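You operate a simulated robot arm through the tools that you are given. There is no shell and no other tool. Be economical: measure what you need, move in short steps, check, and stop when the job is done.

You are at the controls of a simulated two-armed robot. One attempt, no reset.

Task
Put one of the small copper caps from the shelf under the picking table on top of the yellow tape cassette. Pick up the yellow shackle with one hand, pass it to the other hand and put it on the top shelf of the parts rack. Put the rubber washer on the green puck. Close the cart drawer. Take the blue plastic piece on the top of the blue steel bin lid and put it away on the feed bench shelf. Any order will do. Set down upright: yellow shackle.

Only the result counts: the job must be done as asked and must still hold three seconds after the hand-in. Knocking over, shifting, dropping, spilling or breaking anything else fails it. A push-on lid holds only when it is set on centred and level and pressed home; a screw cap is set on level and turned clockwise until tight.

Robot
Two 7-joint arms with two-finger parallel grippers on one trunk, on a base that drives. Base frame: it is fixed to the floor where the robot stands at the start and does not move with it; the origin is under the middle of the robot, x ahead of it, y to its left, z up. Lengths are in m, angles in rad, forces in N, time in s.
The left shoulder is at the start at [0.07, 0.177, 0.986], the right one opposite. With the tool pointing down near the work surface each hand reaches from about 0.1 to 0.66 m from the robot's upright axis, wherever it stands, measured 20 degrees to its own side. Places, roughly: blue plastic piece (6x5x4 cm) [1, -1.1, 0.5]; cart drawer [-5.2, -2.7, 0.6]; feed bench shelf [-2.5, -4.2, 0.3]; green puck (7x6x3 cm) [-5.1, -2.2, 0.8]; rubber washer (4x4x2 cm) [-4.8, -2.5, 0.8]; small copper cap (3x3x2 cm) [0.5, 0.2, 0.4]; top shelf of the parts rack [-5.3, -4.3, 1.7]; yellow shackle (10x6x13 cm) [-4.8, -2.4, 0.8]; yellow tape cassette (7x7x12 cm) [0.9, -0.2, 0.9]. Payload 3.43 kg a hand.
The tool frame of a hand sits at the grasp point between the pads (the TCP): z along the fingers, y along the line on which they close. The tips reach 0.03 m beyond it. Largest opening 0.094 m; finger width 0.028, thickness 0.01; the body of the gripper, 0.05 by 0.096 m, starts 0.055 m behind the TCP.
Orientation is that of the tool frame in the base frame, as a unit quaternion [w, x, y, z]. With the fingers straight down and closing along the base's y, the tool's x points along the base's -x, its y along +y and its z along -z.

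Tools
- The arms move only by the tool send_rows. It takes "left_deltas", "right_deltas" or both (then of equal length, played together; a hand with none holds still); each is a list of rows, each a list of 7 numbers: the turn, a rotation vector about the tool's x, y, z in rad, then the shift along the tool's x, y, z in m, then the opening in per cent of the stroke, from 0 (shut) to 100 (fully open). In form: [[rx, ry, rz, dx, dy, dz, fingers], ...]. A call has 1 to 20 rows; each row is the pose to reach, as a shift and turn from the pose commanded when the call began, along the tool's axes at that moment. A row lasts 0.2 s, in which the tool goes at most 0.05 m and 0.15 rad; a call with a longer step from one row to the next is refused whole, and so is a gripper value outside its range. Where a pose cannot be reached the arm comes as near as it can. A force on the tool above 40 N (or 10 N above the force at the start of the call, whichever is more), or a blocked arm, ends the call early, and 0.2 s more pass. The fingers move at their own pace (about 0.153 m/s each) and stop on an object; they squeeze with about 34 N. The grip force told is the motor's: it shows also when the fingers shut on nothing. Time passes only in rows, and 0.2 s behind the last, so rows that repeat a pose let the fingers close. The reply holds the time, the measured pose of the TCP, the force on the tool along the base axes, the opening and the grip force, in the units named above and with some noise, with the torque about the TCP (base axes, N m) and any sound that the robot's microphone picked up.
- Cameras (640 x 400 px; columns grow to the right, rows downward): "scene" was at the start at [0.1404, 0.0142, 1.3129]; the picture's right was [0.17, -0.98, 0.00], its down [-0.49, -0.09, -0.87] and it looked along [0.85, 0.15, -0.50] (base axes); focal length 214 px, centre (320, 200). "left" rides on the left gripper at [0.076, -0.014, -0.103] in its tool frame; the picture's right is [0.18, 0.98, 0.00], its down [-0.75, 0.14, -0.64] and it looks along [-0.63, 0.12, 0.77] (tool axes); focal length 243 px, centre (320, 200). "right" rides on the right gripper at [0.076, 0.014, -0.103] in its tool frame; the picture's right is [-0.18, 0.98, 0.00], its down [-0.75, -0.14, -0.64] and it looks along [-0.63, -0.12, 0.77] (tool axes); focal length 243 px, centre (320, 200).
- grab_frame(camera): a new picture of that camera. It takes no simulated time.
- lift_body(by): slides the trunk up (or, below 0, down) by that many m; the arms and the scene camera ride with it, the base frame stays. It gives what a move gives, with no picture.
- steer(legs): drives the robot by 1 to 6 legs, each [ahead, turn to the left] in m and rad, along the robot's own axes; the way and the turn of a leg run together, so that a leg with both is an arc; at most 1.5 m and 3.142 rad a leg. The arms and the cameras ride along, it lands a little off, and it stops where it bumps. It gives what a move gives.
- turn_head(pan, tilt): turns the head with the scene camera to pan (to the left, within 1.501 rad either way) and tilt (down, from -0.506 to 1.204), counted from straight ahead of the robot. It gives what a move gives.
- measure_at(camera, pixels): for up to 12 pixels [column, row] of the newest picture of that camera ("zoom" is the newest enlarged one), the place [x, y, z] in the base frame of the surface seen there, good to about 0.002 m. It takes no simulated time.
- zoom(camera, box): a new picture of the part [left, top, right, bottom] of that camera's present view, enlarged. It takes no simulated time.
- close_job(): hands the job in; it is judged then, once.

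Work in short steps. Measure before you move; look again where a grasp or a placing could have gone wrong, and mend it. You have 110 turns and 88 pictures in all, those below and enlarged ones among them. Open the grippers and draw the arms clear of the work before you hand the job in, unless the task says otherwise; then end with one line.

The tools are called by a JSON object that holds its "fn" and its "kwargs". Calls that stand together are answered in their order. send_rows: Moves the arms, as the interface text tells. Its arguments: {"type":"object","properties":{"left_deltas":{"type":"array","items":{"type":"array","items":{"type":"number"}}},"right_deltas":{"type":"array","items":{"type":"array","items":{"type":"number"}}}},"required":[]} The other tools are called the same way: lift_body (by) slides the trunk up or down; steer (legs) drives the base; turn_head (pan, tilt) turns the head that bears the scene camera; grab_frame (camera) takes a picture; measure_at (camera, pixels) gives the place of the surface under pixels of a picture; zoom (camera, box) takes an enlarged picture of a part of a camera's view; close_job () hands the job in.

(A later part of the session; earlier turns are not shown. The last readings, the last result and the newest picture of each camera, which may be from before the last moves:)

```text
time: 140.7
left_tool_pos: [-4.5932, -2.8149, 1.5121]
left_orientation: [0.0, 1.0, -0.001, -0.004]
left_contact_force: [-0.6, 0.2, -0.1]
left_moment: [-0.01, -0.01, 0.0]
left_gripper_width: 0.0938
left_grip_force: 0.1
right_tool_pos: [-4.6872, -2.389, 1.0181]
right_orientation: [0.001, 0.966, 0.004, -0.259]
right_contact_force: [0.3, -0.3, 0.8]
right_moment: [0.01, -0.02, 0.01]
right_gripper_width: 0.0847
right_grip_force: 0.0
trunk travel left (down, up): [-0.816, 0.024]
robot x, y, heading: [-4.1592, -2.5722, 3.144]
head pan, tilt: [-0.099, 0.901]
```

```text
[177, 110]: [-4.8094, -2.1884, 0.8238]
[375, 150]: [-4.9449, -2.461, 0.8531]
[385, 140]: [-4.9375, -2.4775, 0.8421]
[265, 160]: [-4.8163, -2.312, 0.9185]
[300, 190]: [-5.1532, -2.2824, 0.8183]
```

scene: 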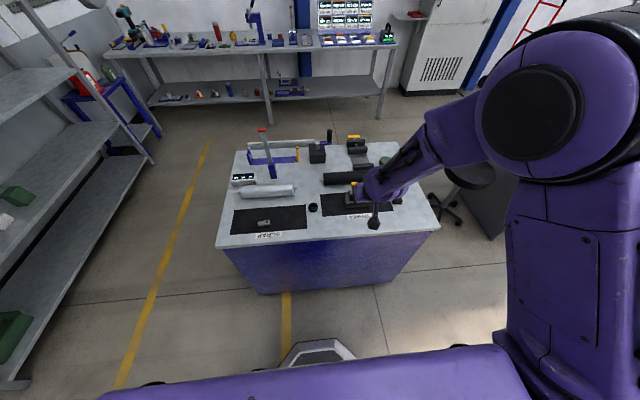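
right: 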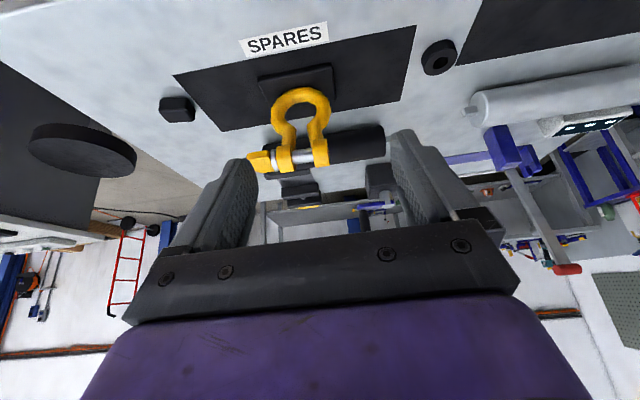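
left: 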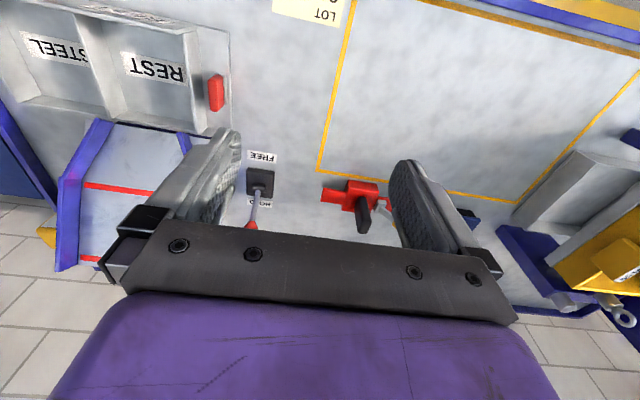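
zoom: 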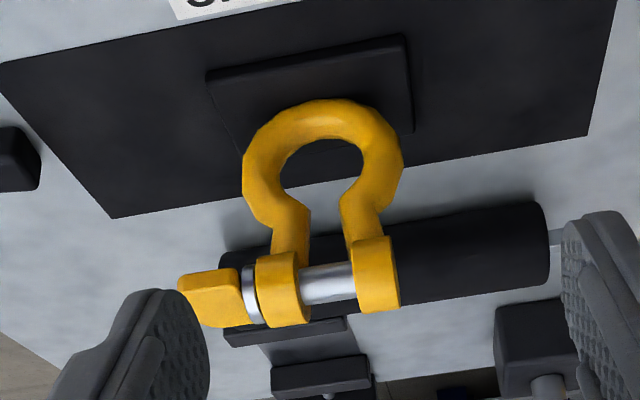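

The bumper is 0.236 m ahead of the axis, so I can approach to x≈-4.36. I'll drive in 0.2 with the hand at z 1.02, above everything there.

{"fn": "steer", "kwargs": {"legs": [[0.2, 0]]}}

{"fn": "send_rows", "kwargs": {"right_deltas": [[0, 0, 0, 0.01, -0.03, 0.0, 60], [0, 0, 0, 0.02, -0.06, 0.0, 60]]}}

```text
time: 142.2
left_tool_pos: [-4.7916, -2.8131, 1.5125]
left_orientation: [0.0, 1.0, -0.002, -0.004]
left_contact_force: [0.2, -0.5, 0.8]
left_moment: [0.0, 0.06, -0.01]
left_gripper_width: 0.094
left_grip_force: 0.1
right_tool_pos: [-4.8855, -2.3879, 1.0204]
right_orientation: [0.001, 0.966, 0.004, -0.259]
right_contact_force: [0.5, 0.3, -0.3]
right_moment: [-0.01, 0.02, 0.01]
right_gripper_width: 0.0847
right_grip_force: 0.1
trunk travel left (down, up): [-0.816, 0.024]
robot x, y, heading: [-4.3591, -2.5763, 3.14]
head pan, tilt: [-0.099, 0.901]
```

```text
time: 142.8
left_tool_pos: [-4.7929, -2.8113, 1.5132]
left_orientation: [0.002, 1.0, -0.001, -0.005]
left_contact_force: [0.0, 0.6, 1.4]
left_moment: [-0.04, 0.0, -0.01]
left_gripper_width: 0.0941
left_grip_force: 0.0
right_tool_pos: [-4.8708, -2.3256, 1.0086]
right_orientation: [0.001, 0.966, 0.003, -0.259]
right_contact_force: [-0.3, 0.4, 0.0]
right_moment: [-0.01, 0.0, 0.0]
right_gripper_width: 0.0563
right_grip_force: 0.1
trunk travel left (down, up): [-0.816, 0.024]
robot x, y, heading: [-4.3577, -2.5756, 3.142]
head pan, tilt: [-0.099, 0.901]
```

I'll move the right hand laterally to above the washer, then down to hover at z 0.90 with 20° tilt.

{"fn": "send_rows", "kwargs": {"right_deltas": [[0, 0, 0, 0.009, 0.04, -0.005, 60], [0, 0.04, 0, 0.018, 0.08, -0.01, 60], [0, 0.08, 0, 0.027, 0.12, -0.016, 60], [0, 0.12, 0, 0.036, 0.16, -0.021, 60], [0, 0.16, 0, 0.045, 0.195, -0.026, 60], [0, 0.1745, 0, 0.051, 0.2174, -0.0294, 60], [0, 0.1745, 0, 0.07, 0.2174, 0.003, 60], [0, 0.1745, 0, 0.088, 0.2174, 0.034, 60], [0, 0.1745, 0, 0.1052, 0.2174, 0.0646, 60], [0, 0.1745, 0, 0.1052, 0.2174, 0.0646, 60]]}}

{"fn": "grab_frame", "kwargs": {"camera": "right"}}

{"fn": "grab_frame", "kwargs": {"camera": "scene"}}

```text
time: 145.1
left_tool_pos: [-4.7933, -2.8137, 1.513]
left_orientation: [0.0, 1.0, -0.001, -0.004]
left_contact_force: [-0.3, 0.0, 0.5]
left_moment: [-0.06, -0.01, 0.01]
left_gripper_width: 0.094
left_grip_force: 0.1
right_tool_pos: [-4.8158, -2.5431, 0.9041]
right_orientation: [0.012, 0.985, -0.012, -0.173]
right_contact_force: [0.4, -0.2, 0.9]
right_moment: [0.0, 0.04, 0.06]
right_gripper_width: 0.0564
right_grip_force: 0.0
trunk travel left (down, up): [-0.816, 0.024]
robot x, y, heading: [-4.3601, -2.5754, 3.142]
head pan, tilt: [-0.099, 0.901]
```

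```text
33 pictures are left
```

right: 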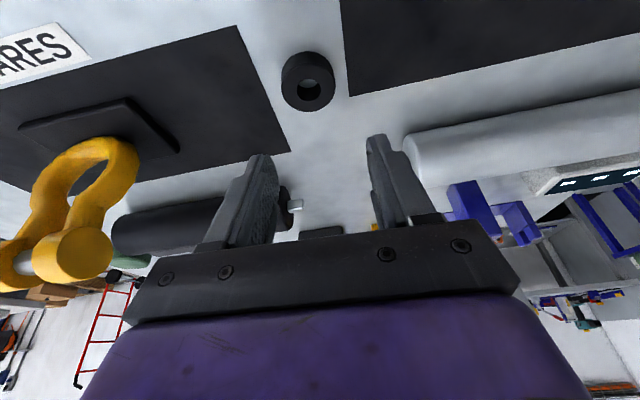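

```text
32 pictures are left
```

scene: 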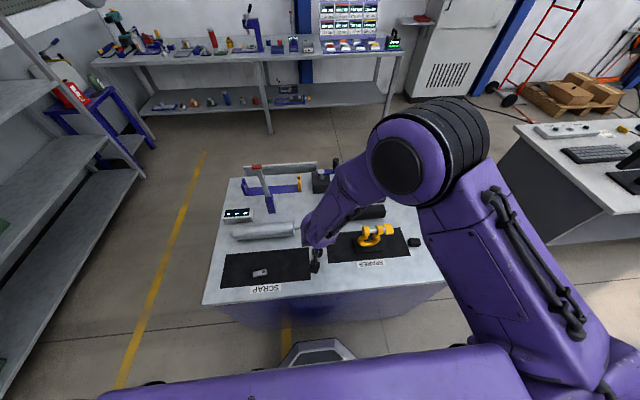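

I'll measure the washer ring around (308,85) in the right view.

{"fn": "measure_at", "kwargs": {"camera": "right", "pixels": [[288, 88], [328, 88], [308, 106], [308, 72], [300, 60], [330, 75]]}}

```text
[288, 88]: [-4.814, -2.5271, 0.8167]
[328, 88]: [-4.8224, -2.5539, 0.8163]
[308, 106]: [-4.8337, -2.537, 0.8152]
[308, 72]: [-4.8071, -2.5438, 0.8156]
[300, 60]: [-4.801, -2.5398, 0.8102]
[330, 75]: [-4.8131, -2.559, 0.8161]
```

Washer centre is (-4.817, -2.542). I'll descend to z 0.835 and close.

{"fn": "send_rows", "kwargs": {"right_deltas": [[0, 0, 0, 0.009, 0, 0.0213, 60], [0, 0, 0, 0.018, 0, 0.0425, 60], [0, 0, 0, 0.0264, 0, 0.0638, 60], [0, 0, 0, 0.0264, 0, 0.0638, 60], [0, 0, 0, 0.0264, 0, 0.0638, 20], [0, 0, 0, 0.0264, 0, 0.0638, 0], [0, 0, 0, 0.0264, 0, 0.0638, 0]]}}

{"fn": "zoom", "kwargs": {"camera": "right", "box": [220, 70, 412, 190]}}

```text
time: 146.7
left_tool_pos: [-4.7907, -2.8175, 1.5116]
left_orientation: [-0.001, 1.0, -0.001, -0.005]
left_contact_force: [1.3, -0.1, -0.7]
left_moment: [0.02, 0.02, 0.0]
left_gripper_width: 0.0941
left_grip_force: 0.1
right_tool_pos: [-4.8068, -2.5482, 0.8318]
right_orientation: [-0.001, 0.985, 0.005, -0.175]
right_contact_force: [1.0, -18.3, 27.4]
right_moment: [-1.1, -0.1, 0.04]
right_gripper_width: 0.0359
right_grip_force: 33.8
trunk travel left (down, up): [-0.816, 0.024]
robot x, y, heading: [-4.3627, -2.5743, 3.141]
head pan, tilt: [-0.099, 0.901]
```

```text
3.33 times, centred on (316, 130) of right
```

zoom: 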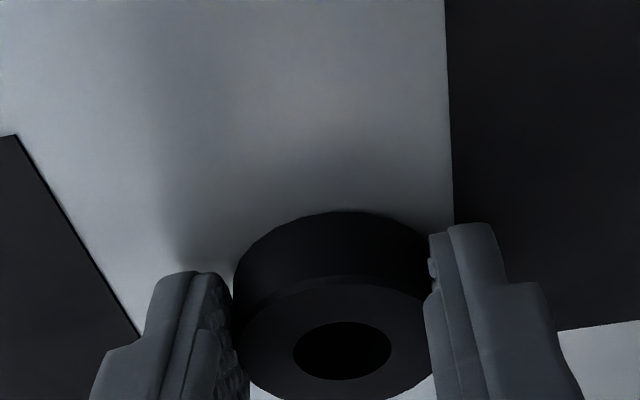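

Washer pinched at 36 mm with some downward pressure. I'll lift 3 cm gently and verify.

{"fn": "send_rows", "kwargs": {"right_deltas": [[0, 0, 0, -0.0007, 0, -0.0019, 0], [0, 0, 0, -0.002, 0, -0.006, 0], [0, 0, 0, -0.005, 0, -0.014, 0], [0, 0, 0, -0.0103, 0, -0.0282, 0], [0, 0, 0, -0.0103, 0, -0.0282, 0]]}}

{"fn": "zoom", "kwargs": {"camera": "right", "box": [220, 70, 412, 190]}}

```text
time: 147.8
left_tool_pos: [-4.7939, -2.8125, 1.5115]
left_orientation: [0.001, 1.0, -0.002, -0.004]
left_contact_force: [-0.2, 0.7, 0.6]
left_moment: [-0.01, -0.02, 0.02]
left_gripper_width: 0.094
left_grip_force: 0.1
right_tool_pos: [-4.8063, -2.5432, 0.8604]
right_orientation: [0.0, 0.985, 0.004, -0.172]
right_contact_force: [-0.1, 0.2, -0.4]
right_moment: [-0.03, -0.02, 0.02]
right_gripper_width: 0.0346
right_grip_force: 34.3
trunk travel left (down, up): [-0.816, 0.024]
robot x, y, heading: [-4.3619, -2.5745, 3.141]
head pan, tilt: [-0.099, 0.901]
```

```text
3.33 times, centred on (316, 130) of right
```

zoom: 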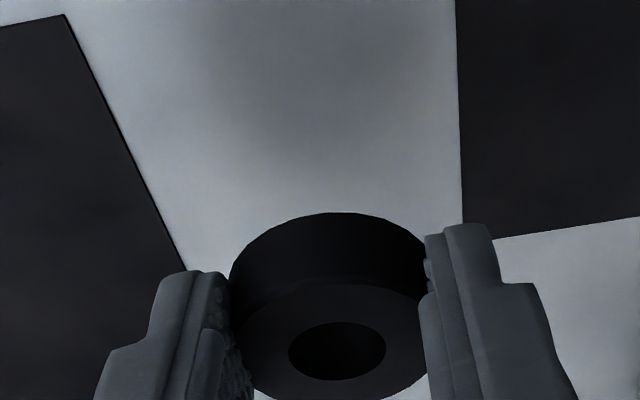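

Washer held. I'll raise it to z 1.02 and carry it north and forward to above the puck.

{"fn": "send_rows", "kwargs": {"right_deltas": [[0, 0, 0, -0.0137, 0, -0.0375, 0], [0, 0, 0, -0.0274, 0, -0.075, 0], [0, 0, 0, -0.041, 0, -0.1125, 0], [0, 0, 0, -0.0547, 0, -0.15, 0], [0, 0, 0, -0.0767, -0.0373, -0.142, 0], [0, 0, 0, -0.0987, -0.0746, -0.134, 0], [0, 0, 0, -0.1207, -0.1119, -0.126, 0], [0, 0, 0, -0.1427, -0.1492, -0.118, 0], [0, 0, 0, -0.1647, -0.1865, -0.11, 0], [0, 0, 0, -0.1867, -0.2238, -0.102, 0], [0, 0, 0, -0.2087, -0.2611, -0.094, 0], [0, 0, 0, -0.2307, -0.2984, -0.086, 0], [0, 0, 0, -0.2527, -0.3357, -0.078, 0], [0, 0, 0, -0.2747, -0.373, -0.07, 0], [0, 0, 0, -0.2747, -0.373, -0.07, 0]]}}

{"fn": "grab_frame", "kwargs": {"camera": "right"}}

```text
time: 151.1
left_tool_pos: [-4.7936, -2.8146, 1.5123]
left_orientation: [0.0, 1.0, -0.001, -0.004]
left_contact_force: [-0.8, -0.9, -0.1]
left_moment: [0.01, 0.01, -0.04]
left_gripper_width: 0.0942
left_grip_force: 0.1
right_tool_pos: [-5.0445, -2.1734, 1.022]
right_orientation: [0.0, 0.985, 0.004, -0.173]
right_contact_force: [0.1, -1.1, 0.3]
right_moment: [0.0, 0.01, -0.03]
right_gripper_width: 0.034
right_grip_force: 34.6
trunk travel left (down, up): [-0.816, 0.024]
robot x, y, heading: [-4.3597, -2.5761, 3.135]
head pan, tilt: [-0.099, 0.901]
```

```text
29 pictures are left
```

right: 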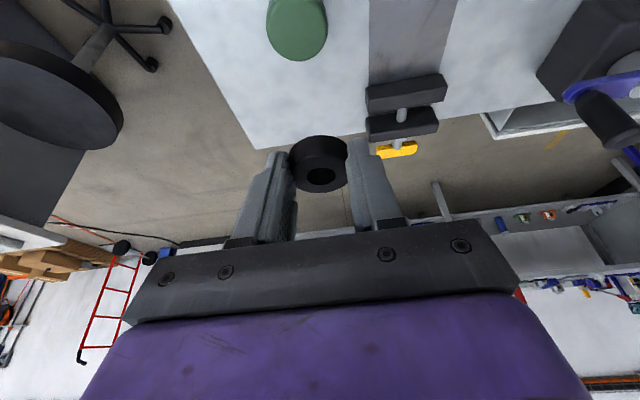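

The puck shows at the top of the view around (297,28). I'll measure its rim and the held washer.

{"fn": "measure_at", "kwargs": {"camera": "right", "pixels": [[268, 10], [326, 8], [325, 25], [268, 25], [297, 50], [297, 2], [297, 25], [312, 45], [320, 165], [320, 188], [320, 145]]}}

```text
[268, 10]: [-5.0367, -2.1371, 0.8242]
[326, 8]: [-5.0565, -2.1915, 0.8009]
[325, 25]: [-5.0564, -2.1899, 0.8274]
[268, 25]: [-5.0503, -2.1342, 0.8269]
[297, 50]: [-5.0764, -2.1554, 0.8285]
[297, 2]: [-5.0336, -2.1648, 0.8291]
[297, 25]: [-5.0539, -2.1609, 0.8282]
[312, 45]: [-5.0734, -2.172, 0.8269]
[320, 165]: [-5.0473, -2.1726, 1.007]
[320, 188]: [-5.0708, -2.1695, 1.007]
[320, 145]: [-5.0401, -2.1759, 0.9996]
```

Puck centre ≈ (-5.048, -2.162), top 0.828; washer centre is 1 cm ahead of the TCP with its bottom 3.2 cm below. I'll descend to just above.

{"fn": "send_rows", "kwargs": {"right_deltas": [[0, 0, 0, 0.012, -0.003, 0.029, 0], [0, 0, 0, 0.024, -0.006, 0.058, 0], [0, 0, 0, 0.036, -0.008, 0.087, 0], [0, 0, 0, 0.048, -0.01, 0.116, 0], [0, 0, 0, 0.0603, -0.01, 0.1452, 0], [0, 0, 0, 0.0603, -0.01, 0.1452, 0], [0, 0, 0, 0.0603, -0.01, 0.1452, 0]]}}

{"fn": "zoom", "kwargs": {"camera": "right", "box": [220, 60, 412, 180]}}

{"fn": "measure_at", "kwargs": {"camera": "zoom", "pixels": [[330, 250], [330, 262], [330, 275], [330, 240], [330, 200], [240, 220], [440, 220], [330, 180], [330, 350], [330, 140]]}}

```text
time: 152.7
left_tool_pos: [-4.7938, -2.8127, 1.5111]
left_orientation: [-0.001, 1.0, -0.002, -0.004]
left_contact_force: [0.4, -0.6, 0.1]
left_moment: [-0.02, -0.04, 0.0]
left_gripper_width: 0.0936
left_grip_force: 0.0
right_tool_pos: [-5.0371, -2.1647, 0.8643]
right_orientation: [0.0, 0.985, 0.004, -0.173]
right_contact_force: [0.2, 0.2, 0.8]
right_moment: [0.03, 0.0, 0.0]
right_gripper_width: 0.0335
right_grip_force: 34.8
trunk travel left (down, up): [-0.816, 0.024]
robot x, y, heading: [-4.3631, -2.575, 3.138]
head pan, tilt: [-0.099, 0.901]
```

```text
3.33 times, centred on (316, 120) of right
```

zoom: 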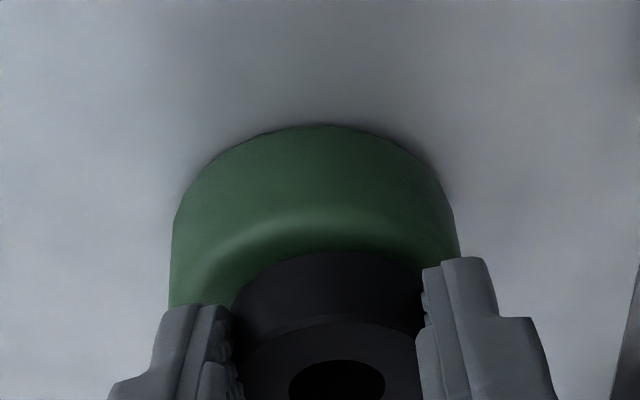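

```text
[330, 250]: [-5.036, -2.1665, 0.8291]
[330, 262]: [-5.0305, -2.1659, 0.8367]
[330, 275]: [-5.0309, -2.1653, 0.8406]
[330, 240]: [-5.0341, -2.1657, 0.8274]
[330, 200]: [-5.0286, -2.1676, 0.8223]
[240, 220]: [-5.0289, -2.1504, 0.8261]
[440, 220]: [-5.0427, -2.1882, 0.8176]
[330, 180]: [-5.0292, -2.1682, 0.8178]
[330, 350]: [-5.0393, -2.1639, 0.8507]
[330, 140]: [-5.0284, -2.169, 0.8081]
```

Puck's near face is at x -5.028, so its centre is about (-5.057, -2.163). I'll shift forward 8 mm, 3 mm north, down 3 mm, then release.

{"fn": "send_rows", "kwargs": {"right_deltas": [[0, 0, 0, -0.0075, -0.003, 0.0027, 0], [0, 0, 0, -0.0065, -0.003, 0.0055, 0], [0, 0, 0, -0.0065, -0.003, 0.0055, 0], [0, 0, 0, -0.0065, -0.003, 0.0055, 38], [0, 0, 0, -0.0065, -0.003, 0.0055, 42], [0, 0, 0, -0.0065, -0.003, 0.0055, 50], [0, 0, 0, -0.0065, -0.003, 0.0055, 60], [0, 0, 0, -0.0065, -0.003, 0.0055, 60]]}}

{"fn": "zoom", "kwargs": {"camera": "right", "box": [220, 60, 412, 180]}}

```text
time: 154.4
left_tool_pos: [-4.7949, -2.8129, 1.5125]
left_orientation: [0.0, 1.0, -0.002, -0.005]
left_contact_force: [-0.6, 0.1, -0.3]
left_moment: [0.02, 0.0, 0.0]
left_gripper_width: 0.094
left_grip_force: 0.1
right_tool_pos: [-5.0458, -2.161, 0.8609]
right_orientation: [0.0, 0.985, 0.004, -0.172]
right_contact_force: [0.9, 0.1, -0.1]
right_moment: [0.01, 0.01, -0.01]
right_gripper_width: 0.0561
right_grip_force: 0.0
trunk travel left (down, up): [-0.816, 0.024]
robot x, y, heading: [-4.3596, -2.5768, 3.146]
head pan, tilt: [-0.099, 0.901]
```

```text
3.33 times, centred on (316, 120) of right
```

zoom: 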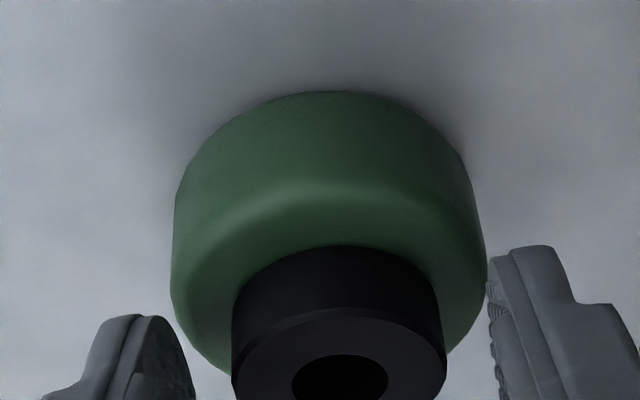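

Washer sits centred on the puck. I'll withdraw upward and bring the right hand above the shackle, pointing straight down.

{"fn": "send_rows", "kwargs": {"right_deltas": [[0, 0, 0, -0.015, 0, -0.0414, 60], [0, 0, 0, -0.03, 0, -0.0828, 60], [0, 0, 0, -0.045, 0, -0.1242, 60], [0, 0, 0, -0.06, 0, -0.1656, 60], [0, 0, 0, -0.075, 0, -0.207, 60], [0, 0.06, 0, -0.0415, 0.032, -0.219, 60], [0, 0.12, 0, -0.0085, 0.063, -0.231, 60], [0, 0.18, 0, 0.0245, 0.095, -0.243, 60], [0, 0.24, 0, 0.0575, 0.126, -0.255, 60], [0, 0.3, 0, 0.09, 0.158, -0.267, 60], [0, 0.349, 0, 0.12, 0.18, -0.278, 60], [0, 0.349, 0, 0.1374, 0.2, -0.284, 60], [0, 0.349, 0, 0.1374, 0.2, -0.284, 60]]}}

{"fn": "send_rows", "kwargs": {"right_deltas": [[0, 0, -0.143, 0, 0, 0, 60], [0, 0, -0.286, 0, 0, 0, 60], [0, 0, -0.428, 0, 0, 0, 60], [0, 0, -0.571, 0, 0, 0, 60], [0, 0, -0.714, 0, 0, 0, 60], [0, 0, -0.857, 0, 0, 0, 60], [0, 0, -1.0, 0, 0, 0, 60], [0, 0, -1.142, 0, 0, 0, 60], [0, 0, -1.285, 0, 0, 0, 60], [0, 0, -1.428, 0, 0, 0, 60], [0, 0, -1.571, 0, 0, 0, 60], [0, 0, -1.571, 0, 0, 0, 60]]}}

{"fn": "grab_frame", "kwargs": {"camera": "scene"}}

{"fn": "grab_frame", "kwargs": {"camera": "right"}}

```text
time: 157.2
left_tool_pos: [-4.7951, -2.8122, 1.5124]
left_orientation: [0.0, 1.0, -0.002, -0.004]
left_contact_force: [0.0, -0.2, -0.6]
left_moment: [0.0, -0.03, -0.02]
left_gripper_width: 0.0941
left_grip_force: 0.3
right_tool_pos: [-4.8175, -2.3599, 1.0807]
right_orientation: [-0.001, 1.0, 0.004, 0.0]
right_contact_force: [0.1, -0.2, -0.3]
right_moment: [-0.06, 0.04, -0.03]
right_gripper_width: 0.0568
right_grip_force: 0.0
trunk travel left (down, up): [-0.816, 0.024]
robot x, y, heading: [-4.3582, -2.5736, 3.139]
head pan, tilt: [-0.099, 0.901]
```

```text
time: 159.8
left_tool_pos: [-4.7934, -2.8135, 1.5113]
left_orientation: [0.001, 1.0, -0.002, -0.004]
left_contact_force: [-0.2, 0.5, -0.3]
left_moment: [0.0, 0.0, 0.03]
left_gripper_width: 0.094
left_grip_force: 0.0
right_tool_pos: [-4.8177, -2.3593, 1.0813]
right_orientation: [0.0, 0.703, 0.711, 0.001]
right_contact_force: [0.5, -0.6, -0.1]
right_moment: [-0.05, 0.03, -0.03]
right_gripper_width: 0.0566
right_grip_force: 0.0
trunk travel left (down, up): [-0.816, 0.024]
robot x, y, heading: [-4.3602, -2.5748, 3.139]
head pan, tilt: [-0.099, 0.901]
```

```text
26 pictures are left
```

scene: 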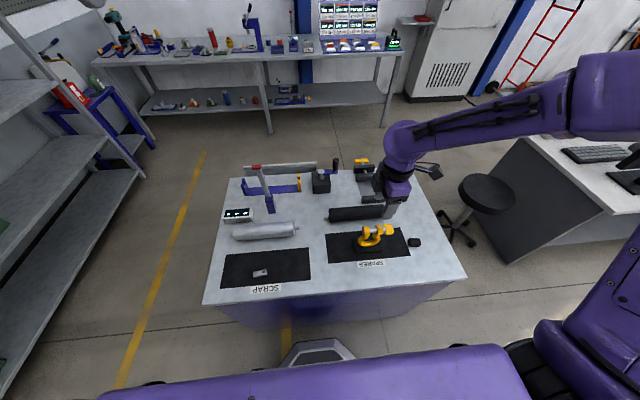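

```text
25 pictures are left
```

right: 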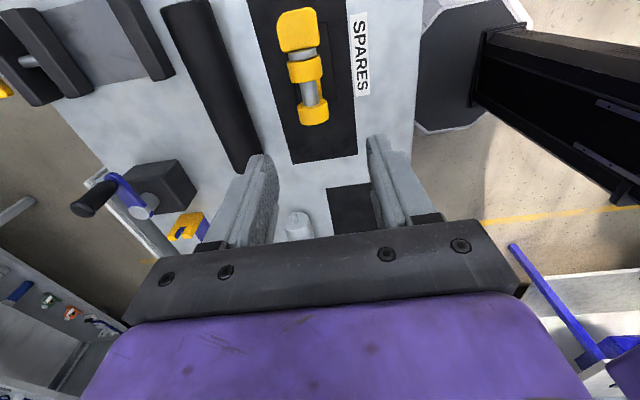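

The shackle is clear from above. I'll measure ears and pin: (306,67), (312,112), (311,90), head (297,30).

{"fn": "measure_at", "kwargs": {"camera": "right", "pixels": [[306, 67], [312, 112], [311, 90], [297, 30], [290, 70], [321, 65], [299, 112], [327, 110], [304, 90], [318, 90], [280, 30], [315, 28]]}}

{"fn": "zoom", "kwargs": {"camera": "scene", "box": [320, 210, 432, 280]}}

```text
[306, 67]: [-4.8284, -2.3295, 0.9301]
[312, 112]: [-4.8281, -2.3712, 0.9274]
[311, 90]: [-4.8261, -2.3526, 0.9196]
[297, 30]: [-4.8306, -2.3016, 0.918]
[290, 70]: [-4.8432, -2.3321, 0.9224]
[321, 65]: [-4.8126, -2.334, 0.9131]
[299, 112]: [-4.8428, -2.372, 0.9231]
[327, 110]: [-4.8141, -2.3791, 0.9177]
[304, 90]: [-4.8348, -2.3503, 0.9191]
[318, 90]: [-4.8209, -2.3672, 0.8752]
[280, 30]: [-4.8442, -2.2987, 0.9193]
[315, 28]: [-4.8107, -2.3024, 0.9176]
```

```text
5.71 times, centred on (376, 245) of scene
```

zoom: 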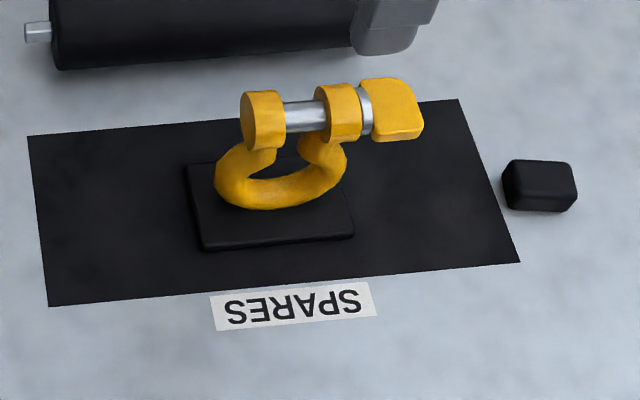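

Ears are centred at x -4.828, y -2.358, 32 mm thick, top 0.930. I'll lower the right hand to z 0.926 and close on the ears.

{"fn": "send_rows", "kwargs": {"right_deltas": [[0, 0, 0, 0.001, -0.0103, 0.03, 75], [0, 0, 0, 0.001, -0.0103, 0.07, 75], [0, 0, 0, 0.001, -0.0103, 0.11, 75], [0, 0, 0, 0.001, -0.0103, 0.14, 75], [0, 0, 0, 0.001, -0.0103, 0.1553, 75], [0, 0, 0, 0.001, -0.0103, 0.1553, 75], [0, 0, 0, 0.001, -0.0103, 0.1553, 30], [0, 0, 0, 0.001, -0.0103, 0.1553, 0], [0, 0, 0, 0.001, -0.0103, 0.1553, 0]]}}

{"fn": "zoom", "kwargs": {"camera": "scene", "box": [320, 190, 448, 270]}}

```text
time: 161.8
left_tool_pos: [-4.7955, -2.8128, 1.513]
left_orientation: [0.0, 1.0, -0.002, -0.004]
left_contact_force: [0.4, 0.4, 0.0]
left_moment: [0.0, -0.03, 0.01]
left_gripper_width: 0.0939
left_grip_force: 0.1
right_tool_pos: [-4.8287, -2.3599, 0.926]
right_orientation: [-0.001, 0.704, 0.711, 0.001]
right_contact_force: [0.6, -0.7, 1.1]
right_moment: [-0.08, 0.05, 0.01]
right_gripper_width: 0.0341
right_grip_force: 34.2
trunk travel left (down, up): [-0.816, 0.024]
robot x, y, heading: [-4.3625, -2.5759, 3.135]
head pan, tilt: [-0.099, 0.901]
```

```text
5.00 times, centred on (384, 230) of scene
```

zoom: 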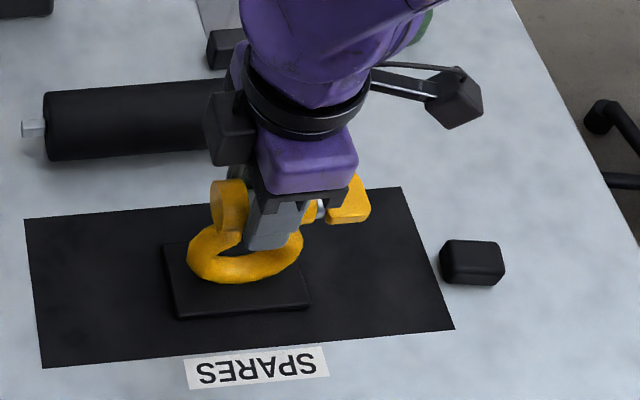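

Gripped at 34 mm. I'll lift 24 cm, then back the robot off 0.35 m.

{"fn": "send_rows", "kwargs": {"right_deltas": [[0, 0, 0, 0, 0, -0.02, 0], [0, 0, 0, 0, 0, -0.06, 0], [0, 0, 0, 0, 0, -0.1, 0], [0, 0, 0, 0, 0, -0.14, 0], [0, 0, 0, 0, 0, -0.18, 0], [0, 0, 0, 0, 0, -0.22, 0], [0, 0, 0, 0, 0, -0.24, 0], [0, 0, 0, 0, 0, -0.24, 0]]}}

{"fn": "steer", "kwargs": {"legs": [[-0.35, 0]]}}

{"fn": "send_rows", "kwargs": {"right_deltas": [[0, 0, 0, -0.03, -0.02, 0, 0], [0, 0, 0, -0.06, -0.04, 0, 0], [0, 0, 0, -0.09, -0.06, 0, 0], [0, 0, 0, -0.12, -0.08, 0, 0], [0, 0, 0, -0.14, -0.1, 0, 0], [0, 0, 0, -0.15, -0.11, 0, 0], [0, 0, 0, -0.15, -0.11, 0, 0]]}}

{"fn": "grab_frame", "kwargs": {"camera": "scene"}}

```text
time: 163.7
left_tool_pos: [-4.7956, -2.8136, 1.5115]
left_orientation: [0.002, 1.0, -0.001, -0.003]
left_contact_force: [1.0, 0.0, 0.5]
left_moment: [0.01, -0.02, 0.01]
left_gripper_width: 0.0939
left_grip_force: 0.0
right_tool_pos: [-4.8297, -2.36, 1.1651]
right_orientation: [0.001, 0.704, 0.71, 0.002]
right_contact_force: [0.5, 0.2, -5.4]
right_moment: [-0.04, -0.01, 0.01]
right_gripper_width: 0.034
right_grip_force: 34.1
trunk travel left (down, up): [-0.816, 0.024]
robot x, y, heading: [-4.3614, -2.5756, 3.143]
head pan, tilt: [-0.099, 0.901]
```

```text
time: 165.9
left_tool_pos: [-4.4472, -2.8155, 1.5102]
left_orientation: [0.0, 1.0, -0.003, -0.002]
left_contact_force: [0.2, -0.5, -0.3]
left_moment: [-0.04, 0.02, 0.02]
left_gripper_width: 0.0941
left_grip_force: 0.1
right_tool_pos: [-4.4785, -2.3616, 1.1663]
right_orientation: [0.0, 0.706, 0.708, 0.002]
right_contact_force: [-0.1, 0.0, -6.1]
right_moment: [-0.04, -0.03, 0.03]
right_gripper_width: 0.0339
right_grip_force: 34.0
trunk travel left (down, up): [-0.816, 0.024]
robot x, y, heading: [-4.0067, -2.576, 3.134]
head pan, tilt: [-0.099, 0.901]
```

```text
time: 167.5
left_tool_pos: [-4.4438, -2.8134, 1.5116]
left_orientation: [0.001, 1.0, -0.004, -0.004]
left_contact_force: [0.5, -0.2, 0.3]
left_moment: [-0.02, -0.05, -0.01]
left_gripper_width: 0.094
left_grip_force: 0.0
right_tool_pos: [-4.5856, -2.5073, 1.1649]
right_orientation: [0.0, 0.706, 0.708, 0.001]
right_contact_force: [0.1, 0.7, -5.6]
right_moment: [-0.02, 0.01, -0.01]
right_gripper_width: 0.034
right_grip_force: 33.9
trunk travel left (down, up): [-0.816, 0.024]
robot x, y, heading: [-4.0102, -2.575, 3.139]
head pan, tilt: [-0.099, 0.901]
```

```text
22 pictures are left
```

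scene: 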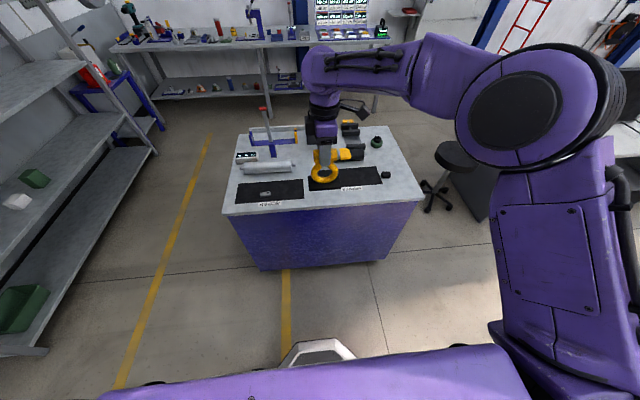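

The shackle is held (≈0.57 kg). I'll enlarge to see its parts before the hand-over.

{"fn": "zoom", "kwargs": {"camera": "scene", "box": [280, 120, 408, 200]}}

{"fn": "measure_at", "kwargs": {"camera": "zoom", "pixels": [[165, 250], [285, 265], [225, 305], [225, 285], [175, 180], [230, 240], [225, 320]]}}

```text
5.00 times, centred on (344, 160) of scene
```

zoom: 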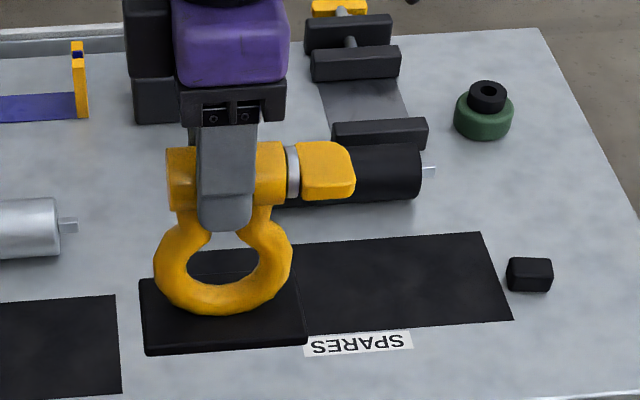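

```text
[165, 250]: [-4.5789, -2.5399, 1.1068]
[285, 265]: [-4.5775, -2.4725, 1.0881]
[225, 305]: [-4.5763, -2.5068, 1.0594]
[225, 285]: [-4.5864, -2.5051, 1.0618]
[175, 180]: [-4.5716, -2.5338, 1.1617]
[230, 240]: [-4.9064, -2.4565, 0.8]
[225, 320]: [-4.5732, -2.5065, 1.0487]
```

Washer is confirmed on the puck. For the hand-over I'll back off 0.2 m more, lower the shackle to ~z 0.945, and bring the left hand down on its own side, tilted 65° forward.

{"fn": "steer", "kwargs": {"legs": [[-0.2, 0]]}}

{"fn": "send_rows", "kwargs": {"right_deltas": [[0, 0, 0, 0, -0.01, 0.037, 0], [0, 0, 0, 0, -0.02, 0.074, 0], [0, 0, 0, 0, -0.03, 0.11, 0], [0, 0, 0, 0, -0.04, 0.147, 0], [0, 0, 0, 0, -0.05, 0.184, 0], [0, 0, 0, 0, -0.06, 0.22, 0], [0, 0, 0, 0, -0.06, 0.22, 0], [0, 0, 0, 0, -0.06, 0.22, 0], [0, 0, 0, 0, -0.06, 0.22, 0], [0, 0, 0, 0, -0.06, 0.22, 0], [0, 0, 0, 0, -0.06, 0.22, 0], [0, 0, 0, 0, -0.06, 0.22, 0], [0, 0, 0, 0, -0.06, 0.22, 0], [0, 0, 0, 0, -0.06, 0.22, 0]], "left_deltas": [[0, -0.087, 0, -0.0066, 0, 0.045, 100], [0, -0.174, 0, -0.0132, 0, 0.09, 100], [0, -0.262, 0, -0.0198, 0, 0.1355, 100], [0, -0.349, 0, -0.0265, 0, 0.181, 100], [0, -0.436, 0, -0.033, 0, 0.226, 100], [0, -0.523, 0, -0.04, 0, 0.271, 100], [0, -0.611, 0, -0.046, 0, 0.316, 100], [0, -0.698, 0, -0.053, 0, 0.361, 100], [0, -0.785, 0, -0.0595, 0, 0.406, 100], [0, -0.872, 0, -0.066, 0, 0.451, 100], [0, -0.96, 0, -0.073, 0, 0.497, 100], [0, -1.047, 0, -0.08, 0, 0.542, 100], [0, -1.134, 0, -0.086, 0, 0.587, 100], [0, -1.134, 0, -0.086, 0, 0.587, 100]]}}

{"fn": "grab_frame", "kwargs": {"camera": "scene"}}

```text
time: 169.1
left_tool_pos: [-4.2503, -2.8142, 1.5092]
left_orientation: [0.0, 1.0, -0.003, -0.002]
left_contact_force: [-0.8, 0.3, 0.5]
left_moment: [-0.01, -0.04, 0.02]
left_gripper_width: 0.0937
left_grip_force: 0.0
right_tool_pos: [-4.3913, -2.5089, 1.1635]
right_orientation: [0.001, 0.705, 0.709, 0.003]
right_contact_force: [-0.6, -1.0, -6.3]
right_moment: [-0.06, 0.02, -0.01]
right_gripper_width: 0.0341
right_grip_force: 34.0
trunk travel left (down, up): [-0.816, 0.024]
robot x, y, heading: [-3.8092, -2.5771, 3.132]
head pan, tilt: [-0.099, 0.901]
```

```text
time: 172.1
left_tool_pos: [-4.3358, -2.8106, 0.925]
left_orientation: [0.001, 0.841, -0.001, -0.54]
left_contact_force: [0.3, -0.6, -0.9]
left_moment: [0.03, 0.01, -0.01]
left_gripper_width: 0.0941
left_grip_force: 0.1
left hand out of reach, approached as far as the arm can: row 13, 14
right_tool_pos: [-4.4453, -2.5092, 0.9461]
right_orientation: [0.0, 0.705, 0.709, 0.002]
right_contact_force: [-0.1, -0.3, -5.9]
right_moment: [-0.03, 0.01, 0.02]
right_gripper_width: 0.0339
right_grip_force: 33.7
trunk travel left (down, up): [-0.816, 0.024]
robot x, y, heading: [-3.8117, -2.5736, 3.141]
head pan, tilt: [-0.099, 0.901]
```

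```text
20 pictures are left
```

scene: 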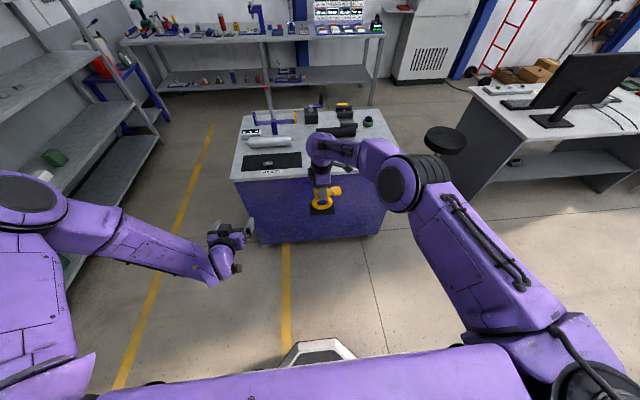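

Both arms are well clear. I'll slide the left hand laterally to line up with the bow and look from its camera before advancing.

{"fn": "send_rows", "kwargs": {"left_deltas": [[0, 0, 0, 0, -0.045, 0, 100], [0, 0, 0, 0, -0.09, 0, 100], [0, 0, 0, 0, -0.135, 0, 100], [0, 0, 0, 0, -0.18, 0, 100], [0, 0, 0, 0, -0.225, 0, 100], [0, 0, 0, 0, -0.27, 0, 100], [0, 0, 0, 0, -0.3026, 0, 100], [0, 0, 0, 0, -0.3026, 0, 100], [0, 0, 0, 0, -0.3026, 0, 100]]}}

{"fn": "grab_frame", "kwargs": {"camera": "left"}}

{"fn": "measure_at", "kwargs": {"camera": "left", "pixels": [[320, 100], [320, 120], [320, 140], [280, 130], [360, 130], [320, 80]]}}

```text
time: 174.1
left_tool_pos: [-4.3335, -2.5063, 0.9259]
left_orientation: [-0.002, 0.842, -0.004, -0.54]
left_contact_force: [-0.2, 0.2, 0.3]
left_moment: [0.03, 0.0, -0.05]
left_gripper_width: 0.0941
left_grip_force: 0.1
right_tool_pos: [-4.446, -2.5075, 0.9449]
right_orientation: [0.001, 0.706, 0.709, 0.002]
right_contact_force: [0.0, 0.7, -5.1]
right_moment: [-0.07, -0.02, -0.04]
right_gripper_width: 0.034
right_grip_force: 33.7
trunk travel left (down, up): [-0.816, 0.024]
robot x, y, heading: [-3.8117, -2.5737, 3.141]
head pan, tilt: [-0.099, 0.901]
```

```text
19 pictures are left
```

left: 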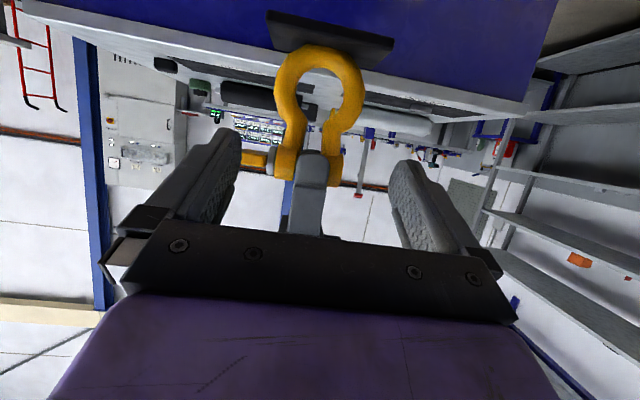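

```text
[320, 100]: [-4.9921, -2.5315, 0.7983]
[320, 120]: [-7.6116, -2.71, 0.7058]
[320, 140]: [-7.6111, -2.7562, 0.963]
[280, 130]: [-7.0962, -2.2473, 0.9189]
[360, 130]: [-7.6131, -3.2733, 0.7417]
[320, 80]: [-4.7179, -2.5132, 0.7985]
```

The bow is centred between the left fingers (columns 273–365). I'll measure it precisely.

{"fn": "measure_at", "kwargs": {"camera": "left", "pixels": [[282, 90], [353, 92], [318, 58], [330, 35], [283, 150], [335, 165], [310, 170], [275, 90], [363, 95]]}}

```text
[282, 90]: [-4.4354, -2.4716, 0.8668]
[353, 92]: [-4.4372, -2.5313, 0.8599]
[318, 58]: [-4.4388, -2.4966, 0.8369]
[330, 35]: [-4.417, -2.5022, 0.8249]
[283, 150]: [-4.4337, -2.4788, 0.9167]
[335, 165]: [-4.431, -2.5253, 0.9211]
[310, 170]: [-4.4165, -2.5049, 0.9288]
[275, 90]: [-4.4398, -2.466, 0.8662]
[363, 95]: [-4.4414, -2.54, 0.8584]
```

Bow spans y -2.466…-2.540, widest near z 0.865. I'll advance the left hand and close on it, with both hands holding.

{"fn": "send_rows", "kwargs": {"left_deltas": [[0, 0, 0, 0.003, -0.003, 0.04, 100], [0, 0, 0, 0.006, -0.003, 0.075, 100], [0, 0, 0, 0.008, -0.003, 0.1, 100], [0, 0, 0, 0.0092, -0.003, 0.1245, 100], [0, 0, 0, 0.0092, -0.003, 0.1245, 100], [0, 0, 0, 0.0092, -0.003, 0.1245, 100]]}}

{"fn": "send_rows", "kwargs": {"left_deltas": [[0, 0, 0, 0, 0, 0, 85], [0, 0, 0, 0, 0, 0, 75], [0, 0, 0, 0, 0, 0, 0], [0, 0, 0, 0, 0, 0, 0], [0, 0, 0, 0, 0, 0, 0]]}}

{"fn": "grab_frame", "kwargs": {"camera": "left"}}

```text
time: 175.5
left_tool_pos: [-4.4432, -2.5017, 0.8664]
left_orientation: [-0.002, 0.842, -0.003, -0.54]
left_contact_force: [0.4, 0.6, -0.3]
left_moment: [0.0, 0.02, -0.02]
left_gripper_width: 0.0939
left_grip_force: 0.2
right_tool_pos: [-4.4454, -2.5072, 0.9445]
right_orientation: [0.0, 0.706, 0.708, 0.001]
right_contact_force: [-0.1, -0.1, -5.6]
right_moment: [-0.05, 0.01, -0.01]
right_gripper_width: 0.034
right_grip_force: 33.6
trunk travel left (down, up): [-0.816, 0.024]
robot x, y, heading: [-3.8096, -2.572, 3.134]
head pan, tilt: [-0.099, 0.901]
```

```text
time: 176.7
left_tool_pos: [-4.4421, -2.5027, 0.8662]
left_orientation: [0.0, 0.842, -0.002, -0.54]
left_contact_force: [-2.6, -17.5, 0.4]
left_moment: [0.64, -0.12, 0.02]
left_gripper_width: 0.0883
left_grip_force: 34.7
right_tool_pos: [-4.4461, -2.5067, 0.9454]
right_orientation: [-0.001, 0.706, 0.709, 0.002]
right_contact_force: [1.2, 17.2, -2.5]
right_moment: [0.73, 0.01, 0.05]
right_gripper_width: 0.0338
right_grip_force: 34.0
trunk travel left (down, up): [-0.816, 0.024]
robot x, y, heading: [-3.8113, -2.5761, 3.134]
head pan, tilt: [-0.099, 0.901]
```

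```text
18 pictures are left
```

left: 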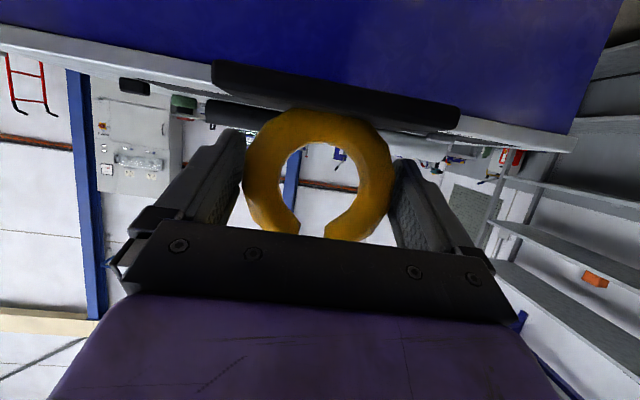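

The left fingers stopped at 88 mm with a sideways 17 N: the south finger touches first. I'll shift the left hand 4 mm south while holding.

{"fn": "send_rows", "kwargs": {"left_deltas": [[0, 0, 0, 0, 0.002, 0, 0], [0, 0, 0, 0, 0.004, 0, 0], [0, 0, 0, 0, 0.004, 0, 0]]}}

```text
time: 177.5
left_tool_pos: [-4.4426, -2.5057, 0.8656]
left_orientation: [-0.003, 0.842, -0.005, -0.54]
left_contact_force: [4.6, -4.2, 0.7]
left_moment: [-0.3, 0.47, 0.08]
left_gripper_width: 0.0882
left_grip_force: 34.3
right_tool_pos: [-4.4453, -2.5082, 0.9445]
right_orientation: [0.0, 0.706, 0.708, 0.0]
right_contact_force: [-5.1, 4.3, -6.9]
right_moment: [0.65, -0.02, -0.07]
right_gripper_width: 0.0341
right_grip_force: 34.2
trunk travel left (down, up): [-0.816, 0.024]
robot x, y, heading: [-3.8094, -2.58, 3.136]
head pan, tilt: [-0.099, 0.901]
```

Forces are balanced now with 34 N grip across the bow. I'll open the right hand slightly (48%) to see whether the left carries the load.

{"fn": "send_rows", "kwargs": {"right_deltas": [[0, 0, 0, 0, 0, 0, 40], [0, 0, 0, 0, 0, 0, 48], [0, 0, 0, 0, 0, 0, 48], [0, 0, 0, 0, 0, 0, 48]]}}

{"fn": "grab_frame", "kwargs": {"camera": "left"}}

```text
time: 178.5
left_tool_pos: [-4.4427, -2.5059, 0.865]
left_orientation: [-0.001, 0.842, -0.002, -0.539]
left_contact_force: [0.0, 0.1, -0.7]
left_moment: [0.0, -0.08, 0.0]
left_gripper_width: 0.0885
left_grip_force: 34.3
right_tool_pos: [-4.4468, -2.508, 0.945]
right_orientation: [-0.001, 0.706, 0.709, 0.001]
right_contact_force: [0.5, 0.8, -0.7]
right_moment: [0.02, -0.01, 0.01]
right_gripper_width: 0.0452
right_grip_force: 0.1
trunk travel left (down, up): [-0.816, 0.024]
robot x, y, heading: [-3.8105, -2.573, 3.134]
head pan, tilt: [-0.099, 0.901]
```

```text
17 pictures are left
```

left: 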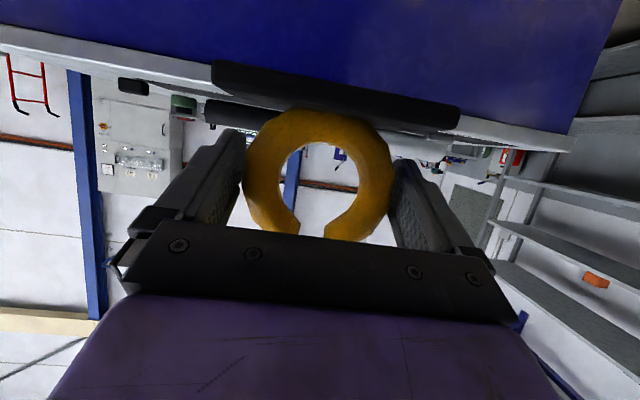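

The shackle stays put in the left grip. I'll raise the right hand straight up 3 cm carefully, then re-read.

{"fn": "send_rows", "kwargs": {"right_deltas": [[0, 0, 0, 0, 0, -0.01, 48], [0, 0, 0, 0, 0, -0.02, 48], [0, 0, 0, 0, 0, -0.03, 48], [0, 0, 0, 0, 0, -0.03, 48]]}}

{"fn": "zoom", "kwargs": {"camera": "scene", "box": [250, 120, 410, 220]}}

```text
time: 179.5
left_tool_pos: [-4.4425, -2.5065, 0.8649]
left_orientation: [-0.002, 0.842, -0.004, -0.539]
left_contact_force: [-0.5, -0.3, -0.1]
left_moment: [-0.03, -0.05, -0.01]
left_gripper_width: 0.0881
left_grip_force: 34.3
right_tool_pos: [-4.4456, -2.5091, 0.975]
right_orientation: [0.0, 0.706, 0.708, 0.002]
right_contact_force: [-0.6, 1.1, -0.1]
right_moment: [0.02, -0.01, -0.04]
right_gripper_width: 0.0451
right_grip_force: 0.0
trunk travel left (down, up): [-0.816, 0.024]
robot x, y, heading: [-3.8076, -2.5795, 3.14]
head pan, tilt: [-0.099, 0.901]
```

```text
4.00 times, centred on (330, 170) of scene
```

zoom: 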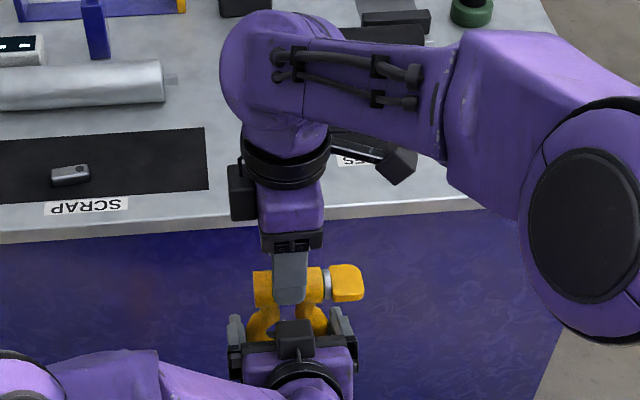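

The left hand alone carries the shackle. I'll raise the right hand away to the right, then lift the shackle high with the left.

{"fn": "send_rows", "kwargs": {"right_deltas": [[0, 0, 0, 0, 0, -0.04, 48], [0, 0, 0, 0, 0, -0.08, 48], [0, 0, 0, 0.02, 0, -0.12, 48], [0, 0, 0, 0.06, 0, -0.14, 48], [0, 0, 0, 0.1, 0, -0.16, 48], [0, 0, 0, 0.14, 0, -0.18, 48], [0, 0, 0, 0.18, 0, -0.19, 48], [0, 0, 0, 0.2, 0, -0.2, 48]]}}

{"fn": "send_rows", "kwargs": {"left_deltas": [[0, 0, 0, -0.0402, 0.011, -0.0245, 0], [0, 0, 0, -0.0804, 0.022, -0.0489, 0], [0, 0, 0, -0.1206, 0.033, -0.0734, 0], [0, 0, 0, -0.1608, 0.044, -0.0978, 0], [0, 0, 0, -0.201, 0.055, -0.1223, 0], [0, 0, 0, -0.2412, 0.066, -0.1467, 0], [0, 0, 0, -0.2814, 0.077, -0.1712, 0], [0, 0, 0, -0.3216, 0.088, -0.1956, 0], [0, 0, 0, -0.3618, 0.099, -0.2201, 0], [0, 0, 0, -0.402, 0.11, -0.2445, 0], [0, 0, 0, -0.4422, 0.121, -0.269, 0], [0, 0, 0, -0.4824, 0.132, -0.2934, 0], [0, 0, 0, -0.5226, 0.143, -0.3179, 0], [0, 0, 0, -0.5628, 0.154, -0.3423, 0], [0, 0, 0, -0.603, 0.165, -0.3668, 0]]}}

{"fn": "turn_head", "kwargs": {"pan": 0.75, "tilt": 0.05}}

{"fn": "grab_frame", "kwargs": {"camera": "scene"}}

```text
time: 181.3
left_tool_pos: [-4.4427, -2.5058, 0.8656]
left_orientation: [-0.001, 0.842, -0.003, -0.539]
left_contact_force: [-0.4, 0.1, 0.7]
left_moment: [0.0, -0.05, -0.03]
left_gripper_width: 0.0884
left_grip_force: 34.1
right_tool_pos: [-4.4482, -2.3076, 1.1764]
right_orientation: [0.0, 0.706, 0.709, 0.001]
right_contact_force: [0.2, -0.1, -0.2]
right_moment: [0.01, -0.01, 0.0]
right_gripper_width: 0.0453
right_grip_force: 0.0
trunk travel left (down, up): [-0.816, 0.024]
robot x, y, heading: [-3.8092, -2.5769, 3.139]
head pan, tilt: [-0.099, 0.901]
```

```text
time: 184.5
left_tool_pos: [-4.3624, -2.6695, 1.5669]
left_orientation: [-0.002, 0.842, -0.004, -0.539]
left_contact_force: [0.4, 0.2, -5.2]
left_moment: [-0.01, -0.02, 0.01]
left_gripper_width: 0.0883
left_grip_force: 34.2
right_tool_pos: [-4.4468, -2.3086, 1.1767]
right_orientation: [0.001, 0.706, 0.708, 0.001]
right_contact_force: [0.2, -0.5, 0.3]
right_moment: [0.0, 0.02, -0.01]
right_gripper_width: 0.045
right_grip_force: 0.0
trunk travel left (down, up): [-0.816, 0.024]
robot x, y, heading: [-3.8103, -2.5755, 3.133]
head pan, tilt: [-0.099, 0.901]
```

```text
time: 185.7
left_tool_pos: [-4.3639, -2.6697, 1.565]
left_orientation: [-0.001, 0.842, -0.003, -0.54]
left_contact_force: [0.1, -0.2, -4.2]
left_moment: [-0.02, -0.04, 0.0]
left_gripper_width: 0.0882
left_grip_force: 33.6
right_tool_pos: [-4.4476, -2.3085, 1.1753]
right_orientation: [0.0, 0.706, 0.708, 0.001]
right_contact_force: [0.1, 0.6, 0.1]
right_moment: [0.02, 0.0, 0.05]
right_gripper_width: 0.0454
right_grip_force: 0.1
trunk travel left (down, up): [-0.816, 0.024]
robot x, y, heading: [-3.8094, -2.5751, 3.136]
head pan, tilt: [0.75, 0.051]
```

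```text
15 pictures are left
```

scene: 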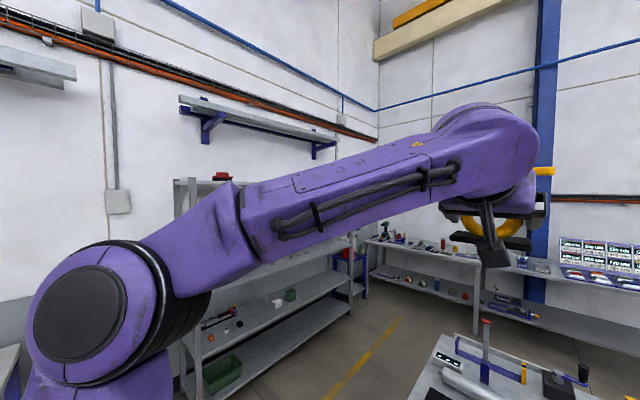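

The left hand carries the shackle (-5 N). I'll measure the rack: its top near (200,185), posts and lower shelf edges.

{"fn": "measure_at", "kwargs": {"camera": "scene", "pixels": [[200, 184], [183, 181], [222, 178], [190, 200], [350, 232], [350, 268], [345, 320], [190, 330], [300, 276], [205, 345], [478, 345]]}}

```text
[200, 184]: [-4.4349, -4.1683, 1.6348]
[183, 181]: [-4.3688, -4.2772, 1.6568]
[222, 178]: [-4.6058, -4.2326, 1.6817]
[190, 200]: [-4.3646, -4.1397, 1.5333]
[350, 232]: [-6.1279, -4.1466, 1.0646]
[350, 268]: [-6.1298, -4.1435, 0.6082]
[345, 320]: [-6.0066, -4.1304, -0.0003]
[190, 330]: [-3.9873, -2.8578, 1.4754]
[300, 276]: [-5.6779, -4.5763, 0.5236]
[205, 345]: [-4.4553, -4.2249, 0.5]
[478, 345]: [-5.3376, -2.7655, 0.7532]
```

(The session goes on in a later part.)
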